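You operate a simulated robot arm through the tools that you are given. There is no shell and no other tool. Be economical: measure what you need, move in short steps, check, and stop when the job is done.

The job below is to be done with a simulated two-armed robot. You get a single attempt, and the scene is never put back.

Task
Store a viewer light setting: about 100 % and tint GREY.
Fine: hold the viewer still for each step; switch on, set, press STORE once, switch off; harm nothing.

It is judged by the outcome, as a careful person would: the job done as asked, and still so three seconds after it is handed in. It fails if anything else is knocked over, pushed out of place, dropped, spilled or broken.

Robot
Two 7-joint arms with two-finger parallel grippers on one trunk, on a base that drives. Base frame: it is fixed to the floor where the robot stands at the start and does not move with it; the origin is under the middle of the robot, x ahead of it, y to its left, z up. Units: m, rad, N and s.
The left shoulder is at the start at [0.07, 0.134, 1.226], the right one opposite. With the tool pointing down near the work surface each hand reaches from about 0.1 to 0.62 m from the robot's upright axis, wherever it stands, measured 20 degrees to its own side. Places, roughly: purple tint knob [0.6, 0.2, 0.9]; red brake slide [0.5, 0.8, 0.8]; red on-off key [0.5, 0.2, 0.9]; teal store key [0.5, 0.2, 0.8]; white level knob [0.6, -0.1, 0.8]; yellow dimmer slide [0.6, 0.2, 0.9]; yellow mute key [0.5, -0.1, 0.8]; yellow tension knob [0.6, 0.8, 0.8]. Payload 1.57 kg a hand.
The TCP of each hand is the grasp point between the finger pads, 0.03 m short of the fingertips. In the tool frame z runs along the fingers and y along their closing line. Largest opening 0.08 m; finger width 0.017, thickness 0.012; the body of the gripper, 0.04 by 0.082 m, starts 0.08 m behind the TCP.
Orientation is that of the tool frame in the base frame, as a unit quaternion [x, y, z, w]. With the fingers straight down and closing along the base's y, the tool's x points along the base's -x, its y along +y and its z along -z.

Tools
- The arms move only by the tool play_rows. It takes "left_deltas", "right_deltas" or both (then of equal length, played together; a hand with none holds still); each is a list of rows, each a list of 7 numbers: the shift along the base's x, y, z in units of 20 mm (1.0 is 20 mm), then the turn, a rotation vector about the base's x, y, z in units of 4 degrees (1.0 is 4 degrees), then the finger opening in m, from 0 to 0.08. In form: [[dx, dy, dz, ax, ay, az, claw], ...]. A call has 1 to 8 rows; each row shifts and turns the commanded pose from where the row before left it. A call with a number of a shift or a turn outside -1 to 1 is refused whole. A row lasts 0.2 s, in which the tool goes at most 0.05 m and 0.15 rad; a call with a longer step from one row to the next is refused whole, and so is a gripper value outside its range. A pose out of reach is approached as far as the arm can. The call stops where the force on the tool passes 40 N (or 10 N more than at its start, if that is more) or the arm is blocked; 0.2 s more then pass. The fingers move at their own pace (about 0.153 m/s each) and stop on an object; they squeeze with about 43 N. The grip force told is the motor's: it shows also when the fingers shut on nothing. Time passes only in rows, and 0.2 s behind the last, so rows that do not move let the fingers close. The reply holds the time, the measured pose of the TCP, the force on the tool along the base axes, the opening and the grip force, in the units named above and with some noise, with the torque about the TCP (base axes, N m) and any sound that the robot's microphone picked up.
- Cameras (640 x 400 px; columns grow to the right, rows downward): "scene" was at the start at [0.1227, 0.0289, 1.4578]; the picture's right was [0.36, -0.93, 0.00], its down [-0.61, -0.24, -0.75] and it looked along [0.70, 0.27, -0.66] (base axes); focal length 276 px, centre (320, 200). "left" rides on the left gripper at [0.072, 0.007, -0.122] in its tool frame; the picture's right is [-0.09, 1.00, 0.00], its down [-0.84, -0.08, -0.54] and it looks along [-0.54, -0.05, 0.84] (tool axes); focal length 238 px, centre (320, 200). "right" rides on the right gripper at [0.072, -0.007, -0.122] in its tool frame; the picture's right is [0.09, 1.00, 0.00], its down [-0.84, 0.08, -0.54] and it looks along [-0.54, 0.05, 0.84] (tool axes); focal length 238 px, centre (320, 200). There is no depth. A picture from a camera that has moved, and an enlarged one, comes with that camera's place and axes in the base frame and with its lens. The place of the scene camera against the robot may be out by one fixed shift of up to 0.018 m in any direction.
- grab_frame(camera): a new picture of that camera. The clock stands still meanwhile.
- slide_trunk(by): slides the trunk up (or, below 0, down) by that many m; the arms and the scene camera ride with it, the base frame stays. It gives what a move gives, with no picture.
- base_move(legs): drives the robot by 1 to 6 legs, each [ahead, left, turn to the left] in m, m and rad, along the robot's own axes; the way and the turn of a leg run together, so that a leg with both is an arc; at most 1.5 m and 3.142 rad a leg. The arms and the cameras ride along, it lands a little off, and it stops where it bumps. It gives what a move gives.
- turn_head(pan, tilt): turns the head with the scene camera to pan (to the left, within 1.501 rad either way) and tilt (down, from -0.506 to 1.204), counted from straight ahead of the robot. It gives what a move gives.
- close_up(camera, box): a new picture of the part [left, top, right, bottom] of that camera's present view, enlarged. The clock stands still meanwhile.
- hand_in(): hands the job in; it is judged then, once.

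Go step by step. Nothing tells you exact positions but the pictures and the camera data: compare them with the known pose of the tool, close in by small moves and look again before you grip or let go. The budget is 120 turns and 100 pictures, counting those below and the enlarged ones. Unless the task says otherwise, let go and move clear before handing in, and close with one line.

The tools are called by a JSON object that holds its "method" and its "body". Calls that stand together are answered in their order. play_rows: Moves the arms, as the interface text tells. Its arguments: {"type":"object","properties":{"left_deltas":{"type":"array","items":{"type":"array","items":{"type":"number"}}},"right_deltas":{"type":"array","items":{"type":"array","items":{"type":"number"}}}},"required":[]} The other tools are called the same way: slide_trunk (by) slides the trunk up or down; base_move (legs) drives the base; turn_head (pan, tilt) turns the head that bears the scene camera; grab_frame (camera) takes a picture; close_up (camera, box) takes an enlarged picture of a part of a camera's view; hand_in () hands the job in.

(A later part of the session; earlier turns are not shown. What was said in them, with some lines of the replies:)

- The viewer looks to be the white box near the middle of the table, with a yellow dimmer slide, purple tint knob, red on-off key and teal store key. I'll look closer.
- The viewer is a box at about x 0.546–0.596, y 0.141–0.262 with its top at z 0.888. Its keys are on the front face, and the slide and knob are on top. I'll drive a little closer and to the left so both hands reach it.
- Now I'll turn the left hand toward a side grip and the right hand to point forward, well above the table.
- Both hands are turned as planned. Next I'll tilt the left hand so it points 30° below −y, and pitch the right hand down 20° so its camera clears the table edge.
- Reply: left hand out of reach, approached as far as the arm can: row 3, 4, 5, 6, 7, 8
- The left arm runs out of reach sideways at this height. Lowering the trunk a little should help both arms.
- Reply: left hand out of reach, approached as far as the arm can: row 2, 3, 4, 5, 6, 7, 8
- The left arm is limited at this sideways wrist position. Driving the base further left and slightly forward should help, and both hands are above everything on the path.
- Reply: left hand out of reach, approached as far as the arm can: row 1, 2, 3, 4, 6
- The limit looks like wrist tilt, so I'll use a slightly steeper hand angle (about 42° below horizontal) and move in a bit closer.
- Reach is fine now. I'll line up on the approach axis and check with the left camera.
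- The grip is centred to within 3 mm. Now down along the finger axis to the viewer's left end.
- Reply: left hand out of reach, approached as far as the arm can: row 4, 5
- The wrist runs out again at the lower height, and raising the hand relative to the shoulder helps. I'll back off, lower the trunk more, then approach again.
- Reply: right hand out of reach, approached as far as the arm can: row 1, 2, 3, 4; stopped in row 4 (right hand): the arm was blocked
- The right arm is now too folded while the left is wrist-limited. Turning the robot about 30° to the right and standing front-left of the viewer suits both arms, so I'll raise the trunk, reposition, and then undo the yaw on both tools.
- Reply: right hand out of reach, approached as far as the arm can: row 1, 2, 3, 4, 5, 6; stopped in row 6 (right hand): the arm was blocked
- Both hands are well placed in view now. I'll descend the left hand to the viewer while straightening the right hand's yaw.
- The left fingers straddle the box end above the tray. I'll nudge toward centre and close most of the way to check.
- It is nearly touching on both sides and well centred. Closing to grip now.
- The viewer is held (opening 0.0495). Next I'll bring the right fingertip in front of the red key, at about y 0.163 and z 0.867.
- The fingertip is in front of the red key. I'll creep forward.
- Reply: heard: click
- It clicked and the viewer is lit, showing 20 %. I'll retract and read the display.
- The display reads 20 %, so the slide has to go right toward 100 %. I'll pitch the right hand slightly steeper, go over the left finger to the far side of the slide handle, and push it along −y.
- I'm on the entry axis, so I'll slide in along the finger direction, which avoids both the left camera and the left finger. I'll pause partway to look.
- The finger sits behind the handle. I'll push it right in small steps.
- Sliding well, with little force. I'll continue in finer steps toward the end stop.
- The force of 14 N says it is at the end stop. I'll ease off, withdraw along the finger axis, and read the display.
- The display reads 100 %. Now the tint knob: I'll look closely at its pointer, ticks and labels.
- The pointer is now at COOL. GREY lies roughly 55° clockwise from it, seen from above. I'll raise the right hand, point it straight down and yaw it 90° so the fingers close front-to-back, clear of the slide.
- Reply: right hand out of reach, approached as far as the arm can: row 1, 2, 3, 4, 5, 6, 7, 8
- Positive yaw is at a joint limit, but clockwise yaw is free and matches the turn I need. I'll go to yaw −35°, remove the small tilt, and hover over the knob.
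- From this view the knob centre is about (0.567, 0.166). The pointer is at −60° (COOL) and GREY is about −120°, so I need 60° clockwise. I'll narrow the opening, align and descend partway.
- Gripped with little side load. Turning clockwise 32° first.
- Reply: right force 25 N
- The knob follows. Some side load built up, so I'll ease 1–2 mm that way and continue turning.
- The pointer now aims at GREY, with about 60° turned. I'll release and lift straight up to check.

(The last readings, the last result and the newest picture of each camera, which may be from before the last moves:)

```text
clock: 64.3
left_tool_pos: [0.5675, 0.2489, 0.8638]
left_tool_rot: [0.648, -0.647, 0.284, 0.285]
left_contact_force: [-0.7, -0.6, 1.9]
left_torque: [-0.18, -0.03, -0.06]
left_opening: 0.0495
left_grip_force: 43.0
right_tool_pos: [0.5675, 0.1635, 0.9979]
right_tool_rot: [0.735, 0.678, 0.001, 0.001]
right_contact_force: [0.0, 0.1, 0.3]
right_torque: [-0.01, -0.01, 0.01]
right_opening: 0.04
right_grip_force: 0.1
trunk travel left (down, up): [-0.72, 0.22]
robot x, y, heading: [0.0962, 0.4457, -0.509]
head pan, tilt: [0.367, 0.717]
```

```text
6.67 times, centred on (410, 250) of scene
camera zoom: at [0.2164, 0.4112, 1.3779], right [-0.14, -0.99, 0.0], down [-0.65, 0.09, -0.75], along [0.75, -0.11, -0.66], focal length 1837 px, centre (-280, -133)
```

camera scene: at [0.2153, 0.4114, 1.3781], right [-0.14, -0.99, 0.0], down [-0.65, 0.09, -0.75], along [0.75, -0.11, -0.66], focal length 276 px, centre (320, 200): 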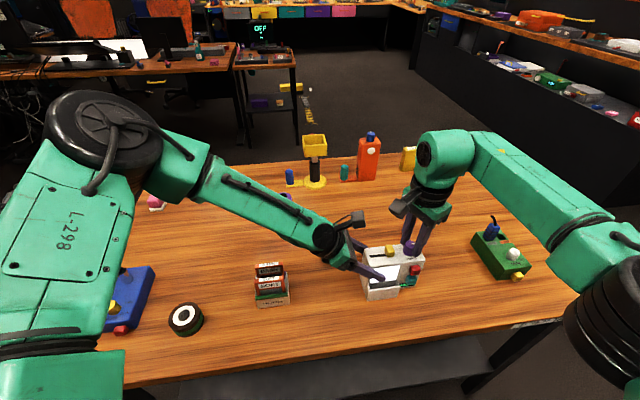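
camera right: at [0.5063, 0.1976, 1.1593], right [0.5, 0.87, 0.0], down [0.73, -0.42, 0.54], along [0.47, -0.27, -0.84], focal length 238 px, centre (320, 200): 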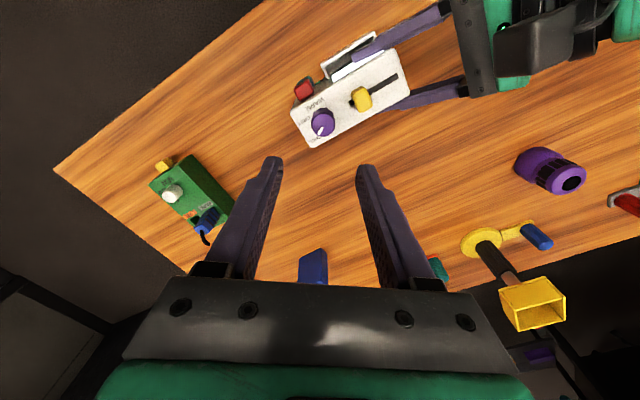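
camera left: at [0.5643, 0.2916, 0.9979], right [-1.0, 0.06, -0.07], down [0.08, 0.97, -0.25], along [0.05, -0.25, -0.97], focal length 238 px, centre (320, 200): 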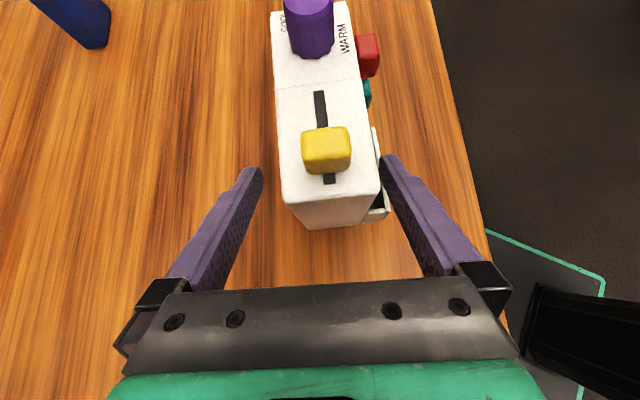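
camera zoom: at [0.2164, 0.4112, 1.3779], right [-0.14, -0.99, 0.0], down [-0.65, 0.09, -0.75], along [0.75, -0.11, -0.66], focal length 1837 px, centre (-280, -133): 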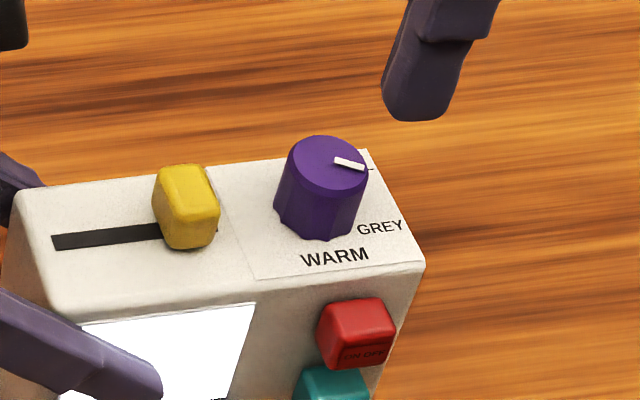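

The pointer is at GREY. Next I'll bring the right hand back to the forward-pointing pose to press STORE, lifting and unwinding the yaw first.

{"method": "play_rows", "body": {"right_deltas": [[0, 0, 1, 0, 0, 1, 0.02], [-0.3, 0, 1, 0, 0, 1, 0], [-0.3, 0, 1, 0, 0, 1, 0], [-0.3, 0, 0.5, 0, 0, 1, 0], [-0.3, 0, 0, 0, 0, 1, 0], [-0.3, 0, 0, 0, 0, 1, 0], [-0.3, 0, 0, 0, 0, 1, 0], [-0.3, 0, 0, 0, 0, 1, 0]]}}

{"method": "play_rows", "body": {"right_deltas": [[-0.3, 0, 0, 0, 0, 1, 0], [-0.3, 0, 0, 0, 0, 1, 0], [-0.3, 0, 0, 0, 0, 1, 0], [-0.3, 0, 0, 0, 0, 1, 0], [0, 0, 0, 0, 0, 1, 0], [0, 0, 0, 0, 0, 1, 0], [0, 0, 0, 0, 0, 1, 0], [0, 0, 0, 0, 0, 1, 0]]}}

{"method": "play_rows", "body": {"right_deltas": [[0, 0, 0, 0, 0, 1, 0], [0, 0, 0, 0, 0, 1, 0], [0, 0, 0, 0, 0, 1, 0], [0, 0, 0, 0, 0, 1, 0], [0, 0, 0, 0, 0, 1, 0], [0, 0, 0, 0, 0, 1, 0], [0, 0, 0, 0, 0, 1, 0], [0, 0, 0, 0, -1, 0, 0]]}}

{"method": "play_rows", "body": {"right_deltas": [[-0.4, 0, 0, 0, -1, 0, 0], [-0.4, 0, 0, 0, -1, 0, 0], [-0.4, 0, 0, 0, -1, 0, 0], [0, 0, 0, 0, -1, 0, 0], [0, 0, 0, 0, -1, 0, 0], [0, 0, 0, 0, -1, 0, 0], [0, 0, 0, 0, -1, 0, 0], [0, 0, 0, 0, -1, 0, 0]]}}

```text
clock: 66.1
left_tool_pos: [0.5674, 0.2485, 0.8649]
left_tool_rot: [-0.647, 0.648, -0.284, -0.286]
left_contact_force: [-0.3, 0.2, 0.4]
left_torque: [-0.04, -0.13, 0.08]
left_opening: 0.0498
left_grip_force: 43.0
right_tool_pos: [0.5255, 0.1638, 1.0684]
right_tool_rot: [0.519, 0.855, 0.0, 0.0]
right_contact_force: [0.6, 0.1, 0.2]
right_torque: [0.0, -0.03, -0.01]
right_opening: 0.0001
right_grip_force: 21.3
trunk travel left (down, up): [-0.72, 0.22]
robot x, y, heading: [0.095, 0.4493, -0.505]
head pan, tilt: [0.367, 0.717]
```

```text
clock: 67.9
left_tool_pos: [0.5659, 0.2495, 0.8651]
left_tool_rot: [-0.647, 0.648, -0.284, -0.286]
left_contact_force: [-0.3, 1.4, 1.8]
left_torque: [-0.02, -0.12, 0.02]
left_opening: 0.0497
left_grip_force: 43.1
right_tool_pos: [0.5022, 0.1651, 1.069]
right_tool_rot: [0.262, 0.965, 0.0, 0.0]
right_contact_force: [0.4, 0.5, 0.2]
right_torque: [0.01, -0.01, 0.03]
right_opening: 0.0002
right_grip_force: 21.1
trunk travel left (down, up): [-0.72, 0.22]
robot x, y, heading: [0.0984, 0.4488, -0.509]
head pan, tilt: [0.367, 0.717]
```

```text
clock: 69.7
left_tool_pos: [0.5668, 0.249, 0.8642]
left_tool_rot: [-0.646, 0.649, -0.283, -0.286]
left_contact_force: [-1.2, 0.2, 0.2]
left_torque: [-0.19, -0.06, -0.06]
left_opening: 0.0497
left_grip_force: 42.6
right_tool_pos: [0.5015, 0.1644, 1.0677]
right_tool_rot: [0.022, 0.999, 0.001, 0.036]
right_contact_force: [-0.1, -1.0, -0.5]
right_torque: [0.04, 0.01, 0.0]
right_opening: 0.0
right_grip_force: 21.3
trunk travel left (down, up): [-0.72, 0.22]
robot x, y, heading: [0.0919, 0.4458, -0.509]
head pan, tilt: [0.367, 0.717]
```

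```text
clock: 71.5
left_tool_pos: [0.5675, 0.2475, 0.865]
left_tool_rot: [0.648, -0.647, 0.285, 0.285]
left_contact_force: [0.4, -0.6, 0.7]
left_torque: [-0.09, -0.1, 0.06]
left_opening: 0.0495
left_grip_force: 43.4
right_tool_pos: [0.4765, 0.1635, 1.0672]
right_tool_rot: [0.021, 0.951, 0.008, 0.309]
right_contact_force: [0.5, 0.2, 0.4]
right_torque: [-0.01, -0.03, 0.01]
right_opening: 0.0
right_grip_force: 21.9
trunk travel left (down, up): [-0.72, 0.22]
robot x, y, heading: [0.0973, 0.4479, -0.509]
head pan, tilt: [0.367, 0.717]
```

{"method": "play_rows", "body": {"right_deltas": [[-0.5, 0, -1, 0, -1, 0, 0], [-0.5, 0, -1, 0, -1, 0, 0], [-0.5, 0, -1, 0, -1, 0, 0], [0, 0, -1, 0, -1, 0, 0], [0, 0, -1, 0, -1, 0, 0], [0, 0, -1, 0, -1, 0, 0], [0, 0, -1, 0, -0.5, 0, 0], [0, 0, -1, 0, 0, 0, 0]]}}

{"method": "play_rows", "body": {"right_deltas": [[0, 0.1, -1, 0, 0, 0, 0], [0, 0, -1, 0, 0, 0, 0], [0.5, 0, -0.8, 0, 0, 0, 0], [0.6, 0, 0, 0, 0, 0, 0], [0, 0, 0, 0, 0, 0, 0]]}}

{"method": "close_up", "body": {"camera": "scene", "box": [370, 230, 450, 290]}}

{"method": "close_up", "body": {"camera": "right", "box": [240, 60, 400, 200]}}

```text
clock: 73.3
left_tool_pos: [0.5673, 0.2489, 0.8656]
left_tool_rot: [0.648, -0.647, 0.284, 0.285]
left_contact_force: [-1.6, 0.0, 0.2]
left_torque: [-0.04, -0.05, 0.01]
left_opening: 0.0498
left_grip_force: 43.4
right_tool_pos: [0.4469, 0.1641, 0.9084]
right_tool_rot: [0.019, 0.856, 0.012, 0.516]
right_contact_force: [0.7, 0.1, 0.0]
right_torque: [-0.03, 0.02, 0.02]
right_opening: 0.0
right_grip_force: 21.0
trunk travel left (down, up): [-0.72, 0.22]
robot x, y, heading: [0.0938, 0.4452, -0.511]
head pan, tilt: [0.367, 0.717]
```

```text
clock: 74.5
left_tool_pos: [0.567, 0.2497, 0.8636]
left_tool_rot: [0.648, -0.647, 0.284, 0.285]
left_contact_force: [-0.6, 0.3, 0.1]
left_torque: [0.04, -0.03, -0.01]
left_opening: 0.0495
left_grip_force: 43.2
right_tool_pos: [0.4683, 0.1656, 0.8517]
right_tool_rot: [0.02, 0.857, 0.012, 0.515]
right_contact_force: [-0.3, 0.2, 0.0]
right_torque: [0.0, 0.01, 0.0]
right_opening: 0.0
right_grip_force: 21.0
trunk travel left (down, up): [-0.72, 0.22]
robot x, y, heading: [0.0967, 0.4509, -0.508]
head pan, tilt: [0.367, 0.717]
```

```text
6.67 times, centred on (410, 260) of scene
camera zoom: at [0.2165, 0.411, 1.3779], right [-0.14, -0.99, 0.0], down [-0.65, 0.09, -0.75], along [0.75, -0.11, -0.66], focal length 1837 px, centre (-280, -200)
```

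zoom: 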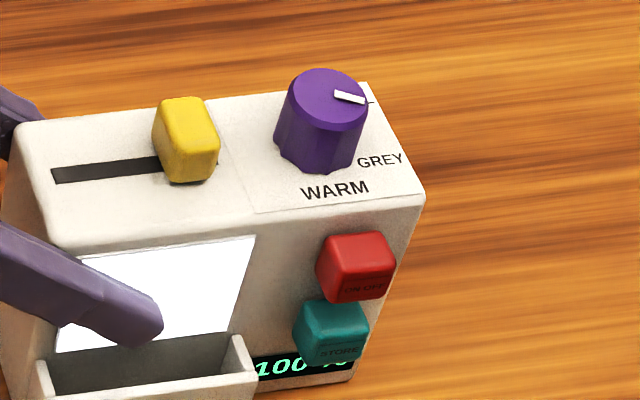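

```text
2.86 times, centred on (320, 130) of right
camera zoom: at [0.3268, 0.1616, 0.8458], right [-0.02, 1.0, -0.04], down [-0.08, 0.04, 1.0], along [1.0, 0.03, 0.08], focal length 681 px, centre (320, 400)
```

zoom: 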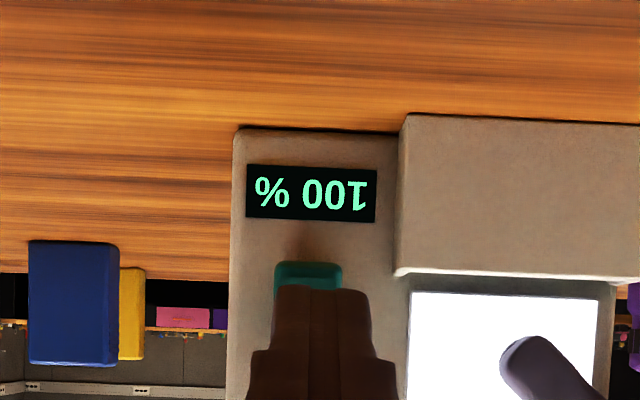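

The fingertip is in front of STORE but a little high. I'll lower it 6 mm and creep in.

{"method": "play_rows", "body": {"right_deltas": [[0, -0.1, -0.35, 0, 0, 0, 0], [0.6, 0, 0, 0, 0, 0, 0], [0.6, 0, 0, 0, 0, 0, 0], [0, 0, 0, 0, 0, 0, 0]]}}

{"method": "close_up", "body": {"camera": "scene", "box": [370, 230, 450, 290]}}

{"method": "close_up", "body": {"camera": "right", "box": [240, 60, 400, 200]}}

```text
clock: 75.5
left_tool_pos: [0.5672, 0.2472, 0.8653]
left_tool_rot: [-0.646, 0.648, -0.284, -0.286]
left_contact_force: [0.0, -0.3, 0.9]
left_torque: [0.01, -0.06, -0.06]
left_opening: 0.0498
left_grip_force: 43.2
right_tool_pos: [0.4929, 0.1637, 0.8452]
right_tool_rot: [0.019, 0.857, 0.012, 0.515]
right_contact_force: [-0.1, -0.4, 0.6]
right_torque: [0.01, 0.02, 0.02]
right_opening: 0.0003
right_grip_force: 21.1
trunk travel left (down, up): [-0.72, 0.22]
robot x, y, heading: [0.0948, 0.4509, -0.512]
head pan, tilt: [0.367, 0.717]
```

```text
6.67 times, centred on (410, 260) of scene
camera zoom: at [0.2165, 0.411, 1.3779], right [-0.14, -0.99, 0.0], down [-0.65, 0.09, -0.75], along [0.75, -0.11, -0.66], focal length 1837 px, centre (-280, -200)
```

zoom: 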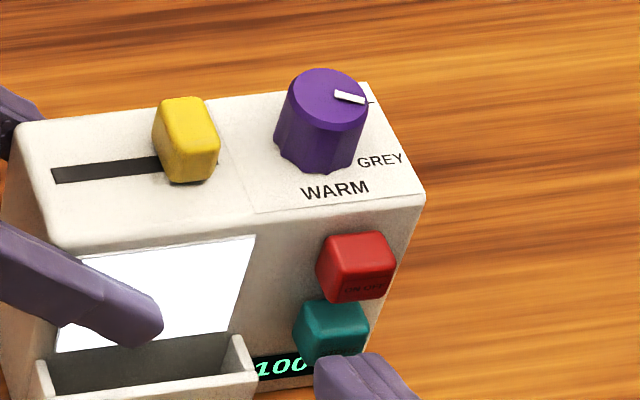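

```text
2.86 times, centred on (320, 130) of right
camera zoom: at [0.3517, 0.1594, 0.8381], right [-0.02, 1.0, -0.04], down [-0.08, 0.04, 1.0], along [1.0, 0.03, 0.08], focal length 681 px, centre (320, 400)
```

zoom: 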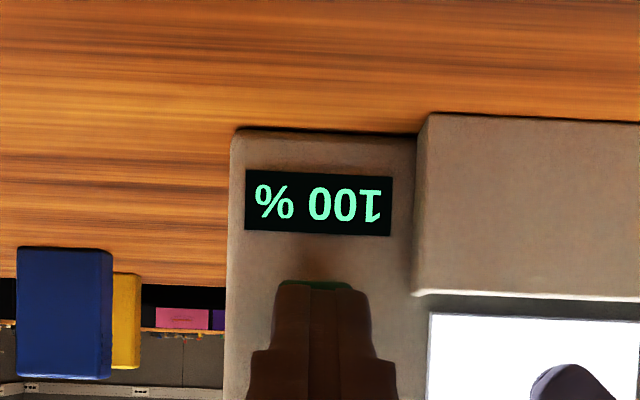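

Well aligned, so I'm pressing STORE in tiny steps.

{"method": "play_rows", "body": {"right_deltas": [[0.2, 0, 0, 0, 0, 0, 0], [0.15, 0, 0, 0, 0, 0, 0]]}}

{"method": "close_up", "body": {"camera": "right", "box": [240, 60, 400, 200]}}

```text
clock: 76.1
left_tool_pos: [0.5669, 0.2478, 0.8651]
left_tool_rot: [0.648, -0.647, 0.284, 0.285]
left_contact_force: [1.9, 0.7, 0.4]
left_torque: [0.06, -0.13, 0.12]
left_opening: 0.0496
left_grip_force: 42.8
right_tool_pos: [0.5, 0.1647, 0.8435]
right_tool_rot: [0.02, 0.857, 0.012, 0.516]
right_contact_force: [-3.9, -0.3, 1.5]
right_torque: [-0.05, -0.02, -0.04]
right_opening: 0.0001
right_grip_force: 21.8
trunk travel left (down, up): [-0.72, 0.22]
robot x, y, heading: [0.0947, 0.451, -0.515]
head pan, tilt: [0.367, 0.717]
heard: click
```

```text
2.86 times, centred on (320, 130) of right
camera zoom: at [0.3584, 0.1606, 0.838], right [-0.02, 1.0, -0.04], down [-0.08, 0.04, 1.0], along [1.0, 0.03, 0.08], focal length 681 px, centre (320, 400)
```

zoom: 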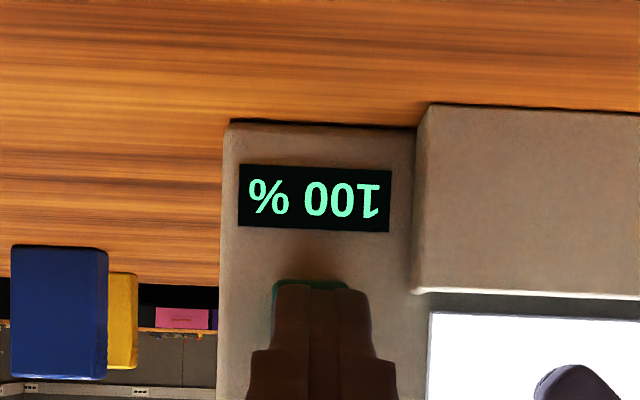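

STORE clicked. I'll retract, look at the state, and rise to the on-off key height.

{"method": "play_rows", "body": {"right_deltas": [[-0.6, 0, 0, 0, 0, 0, 0], [-0.9, 0, 0, 0, 0, 0, 0], [0, 0, 0.9, 0, 0, 0, 0], [0, 0, 0.9, 0, 0, 0, 0], [0, 0, 0, 0, 0, 0, 0]]}}

{"method": "close_up", "body": {"camera": "right", "box": [240, 40, 400, 180]}}

{"method": "close_up", "body": {"camera": "scene", "box": [370, 230, 450, 290]}}

```text
clock: 77.3
left_tool_pos: [0.5678, 0.2484, 0.865]
left_tool_rot: [-0.647, 0.647, -0.284, -0.285]
left_contact_force: [-1.5, 0.2, 1.3]
left_torque: [-0.1, 0.0, -0.07]
left_opening: 0.0496
left_grip_force: 43.2
right_tool_pos: [0.4712, 0.1635, 0.8782]
right_tool_rot: [0.02, 0.857, 0.011, 0.515]
right_contact_force: [0.5, 0.2, 0.0]
right_torque: [0.0, -0.01, 0.03]
right_opening: 0.0002
right_grip_force: 21.0
trunk travel left (down, up): [-0.72, 0.22]
robot x, y, heading: [0.0978, 0.4468, -0.512]
head pan, tilt: [0.367, 0.717]
```

```text
2.86 times, centred on (320, 110) of right
camera zoom: at [0.3298, 0.1597, 0.872], right [-0.02, 1.0, -0.04], down [-0.08, 0.04, 1.0], along [1.0, 0.03, 0.08], focal length 681 px, centre (320, 457)
```

zoom: 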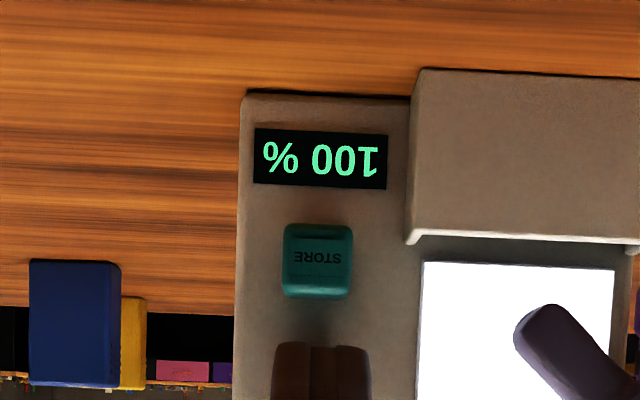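

```text
6.67 times, centred on (410, 260) of scene
camera zoom: at [0.2164, 0.411, 1.3779], right [-0.14, -0.99, 0.0], down [-0.65, 0.09, -0.75], along [0.75, -0.11, -0.66], focal length 1837 px, centre (-280, -200)
```

zoom: 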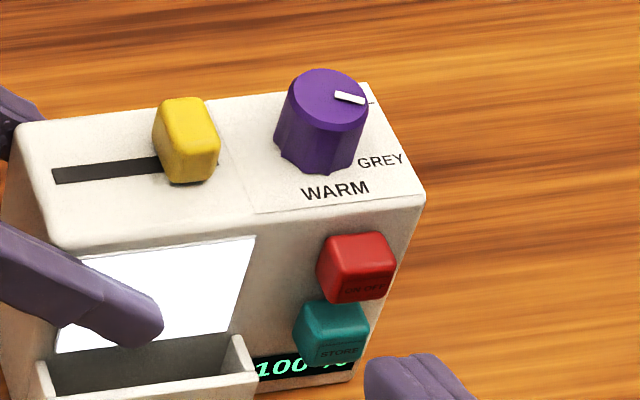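

The setting is unchanged at 100 % and GREY, with STORE clicked once. Now I'll press the red key to switch off.

{"method": "play_rows", "body": {"right_deltas": [[0.6, 0.05, 0.2, 0, 0, 0, 0], [0.55, 0, 0, 0, 0, 0, 0], [0.2, 0, 0, 0, 0, 0, 0], [0.15, 0, 0, 0, 0, 0, 0]]}}

{"method": "close_up", "body": {"camera": "right", "box": [240, 20, 400, 160]}}

```text
clock: 78.3
left_tool_pos: [0.5671, 0.2489, 0.8641]
left_tool_rot: [0.647, -0.647, 0.285, 0.285]
left_contact_force: [2.6, -0.3, -0.2]
left_torque: [0.04, -0.01, 0.27]
left_opening: 0.0495
left_grip_force: 42.7
right_tool_pos: [0.5018, 0.1659, 0.8842]
right_tool_rot: [0.019, 0.857, 0.012, 0.515]
right_contact_force: [-2.6, -0.3, -2.1]
right_torque: [-0.03, -0.01, 0.06]
right_opening: 0.0
right_grip_force: 21.2
trunk travel left (down, up): [-0.72, 0.22]
robot x, y, heading: [0.0956, 0.4505, -0.508]
head pan, tilt: [0.367, 0.717]
heard: click
```

```text
2.86 times, centred on (320, 90) of right
camera zoom: at [0.3599, 0.1615, 0.8774], right [-0.02, 1.0, -0.04], down [-0.08, 0.04, 1.0], along [1.0, 0.03, 0.08], focal length 681 px, centre (320, 514)
```

zoom: 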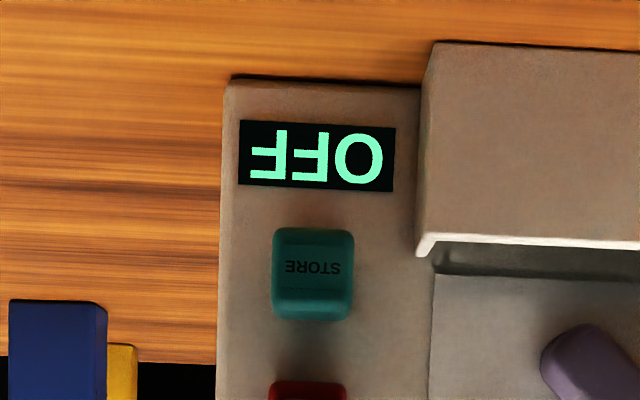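

The display shows OFF. I'll retract the right hand first, then open the left hand and back it out along its finger axis.

{"method": "play_rows", "body": {"right_deltas": [[-0.6, 0, 0, 0, 0, 0, 0], [-0.9, 0, 0, 0, 0, 0, 0], [-0.9, 0, 0.5, 0, 0, 0, 0], [-0.3, 0, 0.5, 0, 0, 0, 0]]}}

{"method": "play_rows", "body": {"left_deltas": [[0, 0, 0, 0, 0, 0, 0.055], [0, 0, 0, 0, 0, 0, 0.065], [0, 0, 0, 0, 0, 0, 0.07], [0, 0.5, 0.47, 0, 0, 0, 0.07], [0, 0.73, 0.68, 0, 0, 0, 0.07], [0, 0.73, 0.68, 0, 0, 0, 0.07], [0, 0.73, 0.68, 0, 0, 0, 0.07], [0, 0.73, 0.68, 0, 0, 0, 0.07]]}}

{"method": "grab_frame", "body": {"camera": "scene"}}

{"method": "close_up", "body": {"camera": "scene", "box": [340, 220, 460, 310]}}

```text
clock: 79.3
left_tool_pos: [0.5676, 0.2486, 0.8633]
left_tool_rot: [-0.646, 0.647, -0.284, -0.287]
left_contact_force: [0.1, -0.6, 1.2]
left_torque: [-0.07, -0.1, 0.03]
left_opening: 0.0494
left_grip_force: 42.6
right_tool_pos: [0.4455, 0.1666, 0.9045]
right_tool_rot: [0.019, 0.857, 0.012, 0.515]
right_contact_force: [1.0, -0.6, -0.4]
right_torque: [-0.03, -0.01, -0.01]
right_opening: 0.0001
right_grip_force: 21.8
trunk travel left (down, up): [-0.72, 0.22]
robot x, y, heading: [0.0925, 0.4512, -0.506]
head pan, tilt: [0.367, 0.717]
```

```text
clock: 81.1
left_tool_pos: [0.5657, 0.3206, 0.9276]
left_tool_rot: [0.648, -0.647, 0.285, 0.283]
left_contact_force: [-0.4, 0.6, -0.3]
left_torque: [-0.01, -0.01, -0.01]
left_opening: 0.0699
left_grip_force: 0.0
right_tool_pos: [0.4465, 0.1663, 0.9068]
right_tool_rot: [0.019, 0.857, 0.011, 0.515]
right_contact_force: [-0.1, -0.5, -0.3]
right_torque: [-0.01, 0.04, -0.04]
right_opening: 0.0002
right_grip_force: 21.1
trunk travel left (down, up): [-0.72, 0.22]
robot x, y, heading: [0.0955, 0.448, -0.512]
head pan, tilt: [0.367, 0.717]
```

```text
38 pictures are left
camera scene: at [0.2162, 0.4122, 1.3779], right [-0.14, -0.99, 0.0], down [-0.65, 0.09, -0.75], along [0.75, -0.11, -0.66], focal length 276 px, centre (320, 200)
```

scene: 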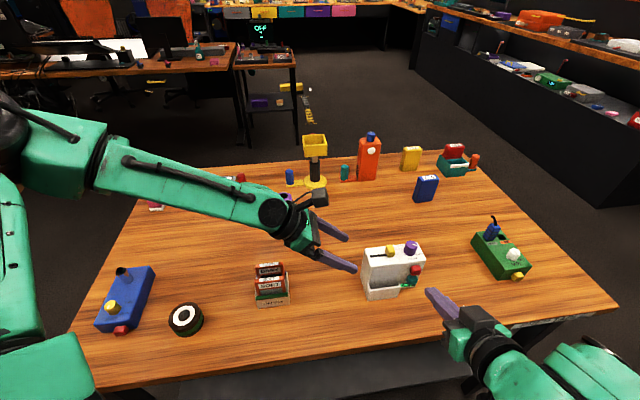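

```text
4.44 times, centred on (400, 265) of scene
camera zoom: at [0.2162, 0.4122, 1.3779], right [-0.14, -0.99, 0.0], down [-0.65, 0.09, -0.75], along [0.75, -0.11, -0.66], focal length 1225 px, centre (-36, -89)
```

zoom: 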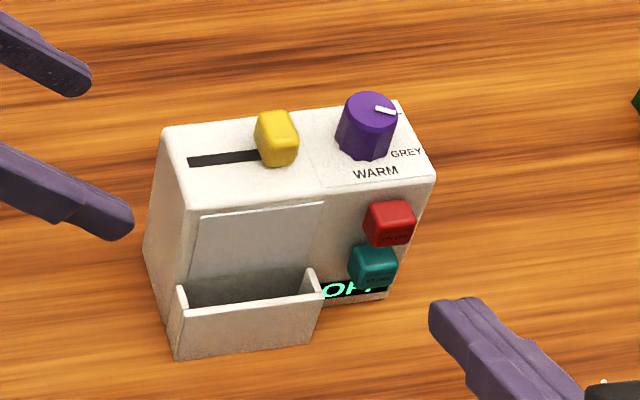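

The viewer stands in place, switched off, with both hands clear of it and nothing else disturbed. I'm handing it in.

{"method": "hand_in", "body": {}}

```text
The job is handed in.
```

I switched the viewer on and held it by its left end while I set 100 % and turned the tint pointer to GREY. I pressed STORE once (one click heard), switched it off (display reads OFF) and let go; the display gives no sign that the setting was stored.
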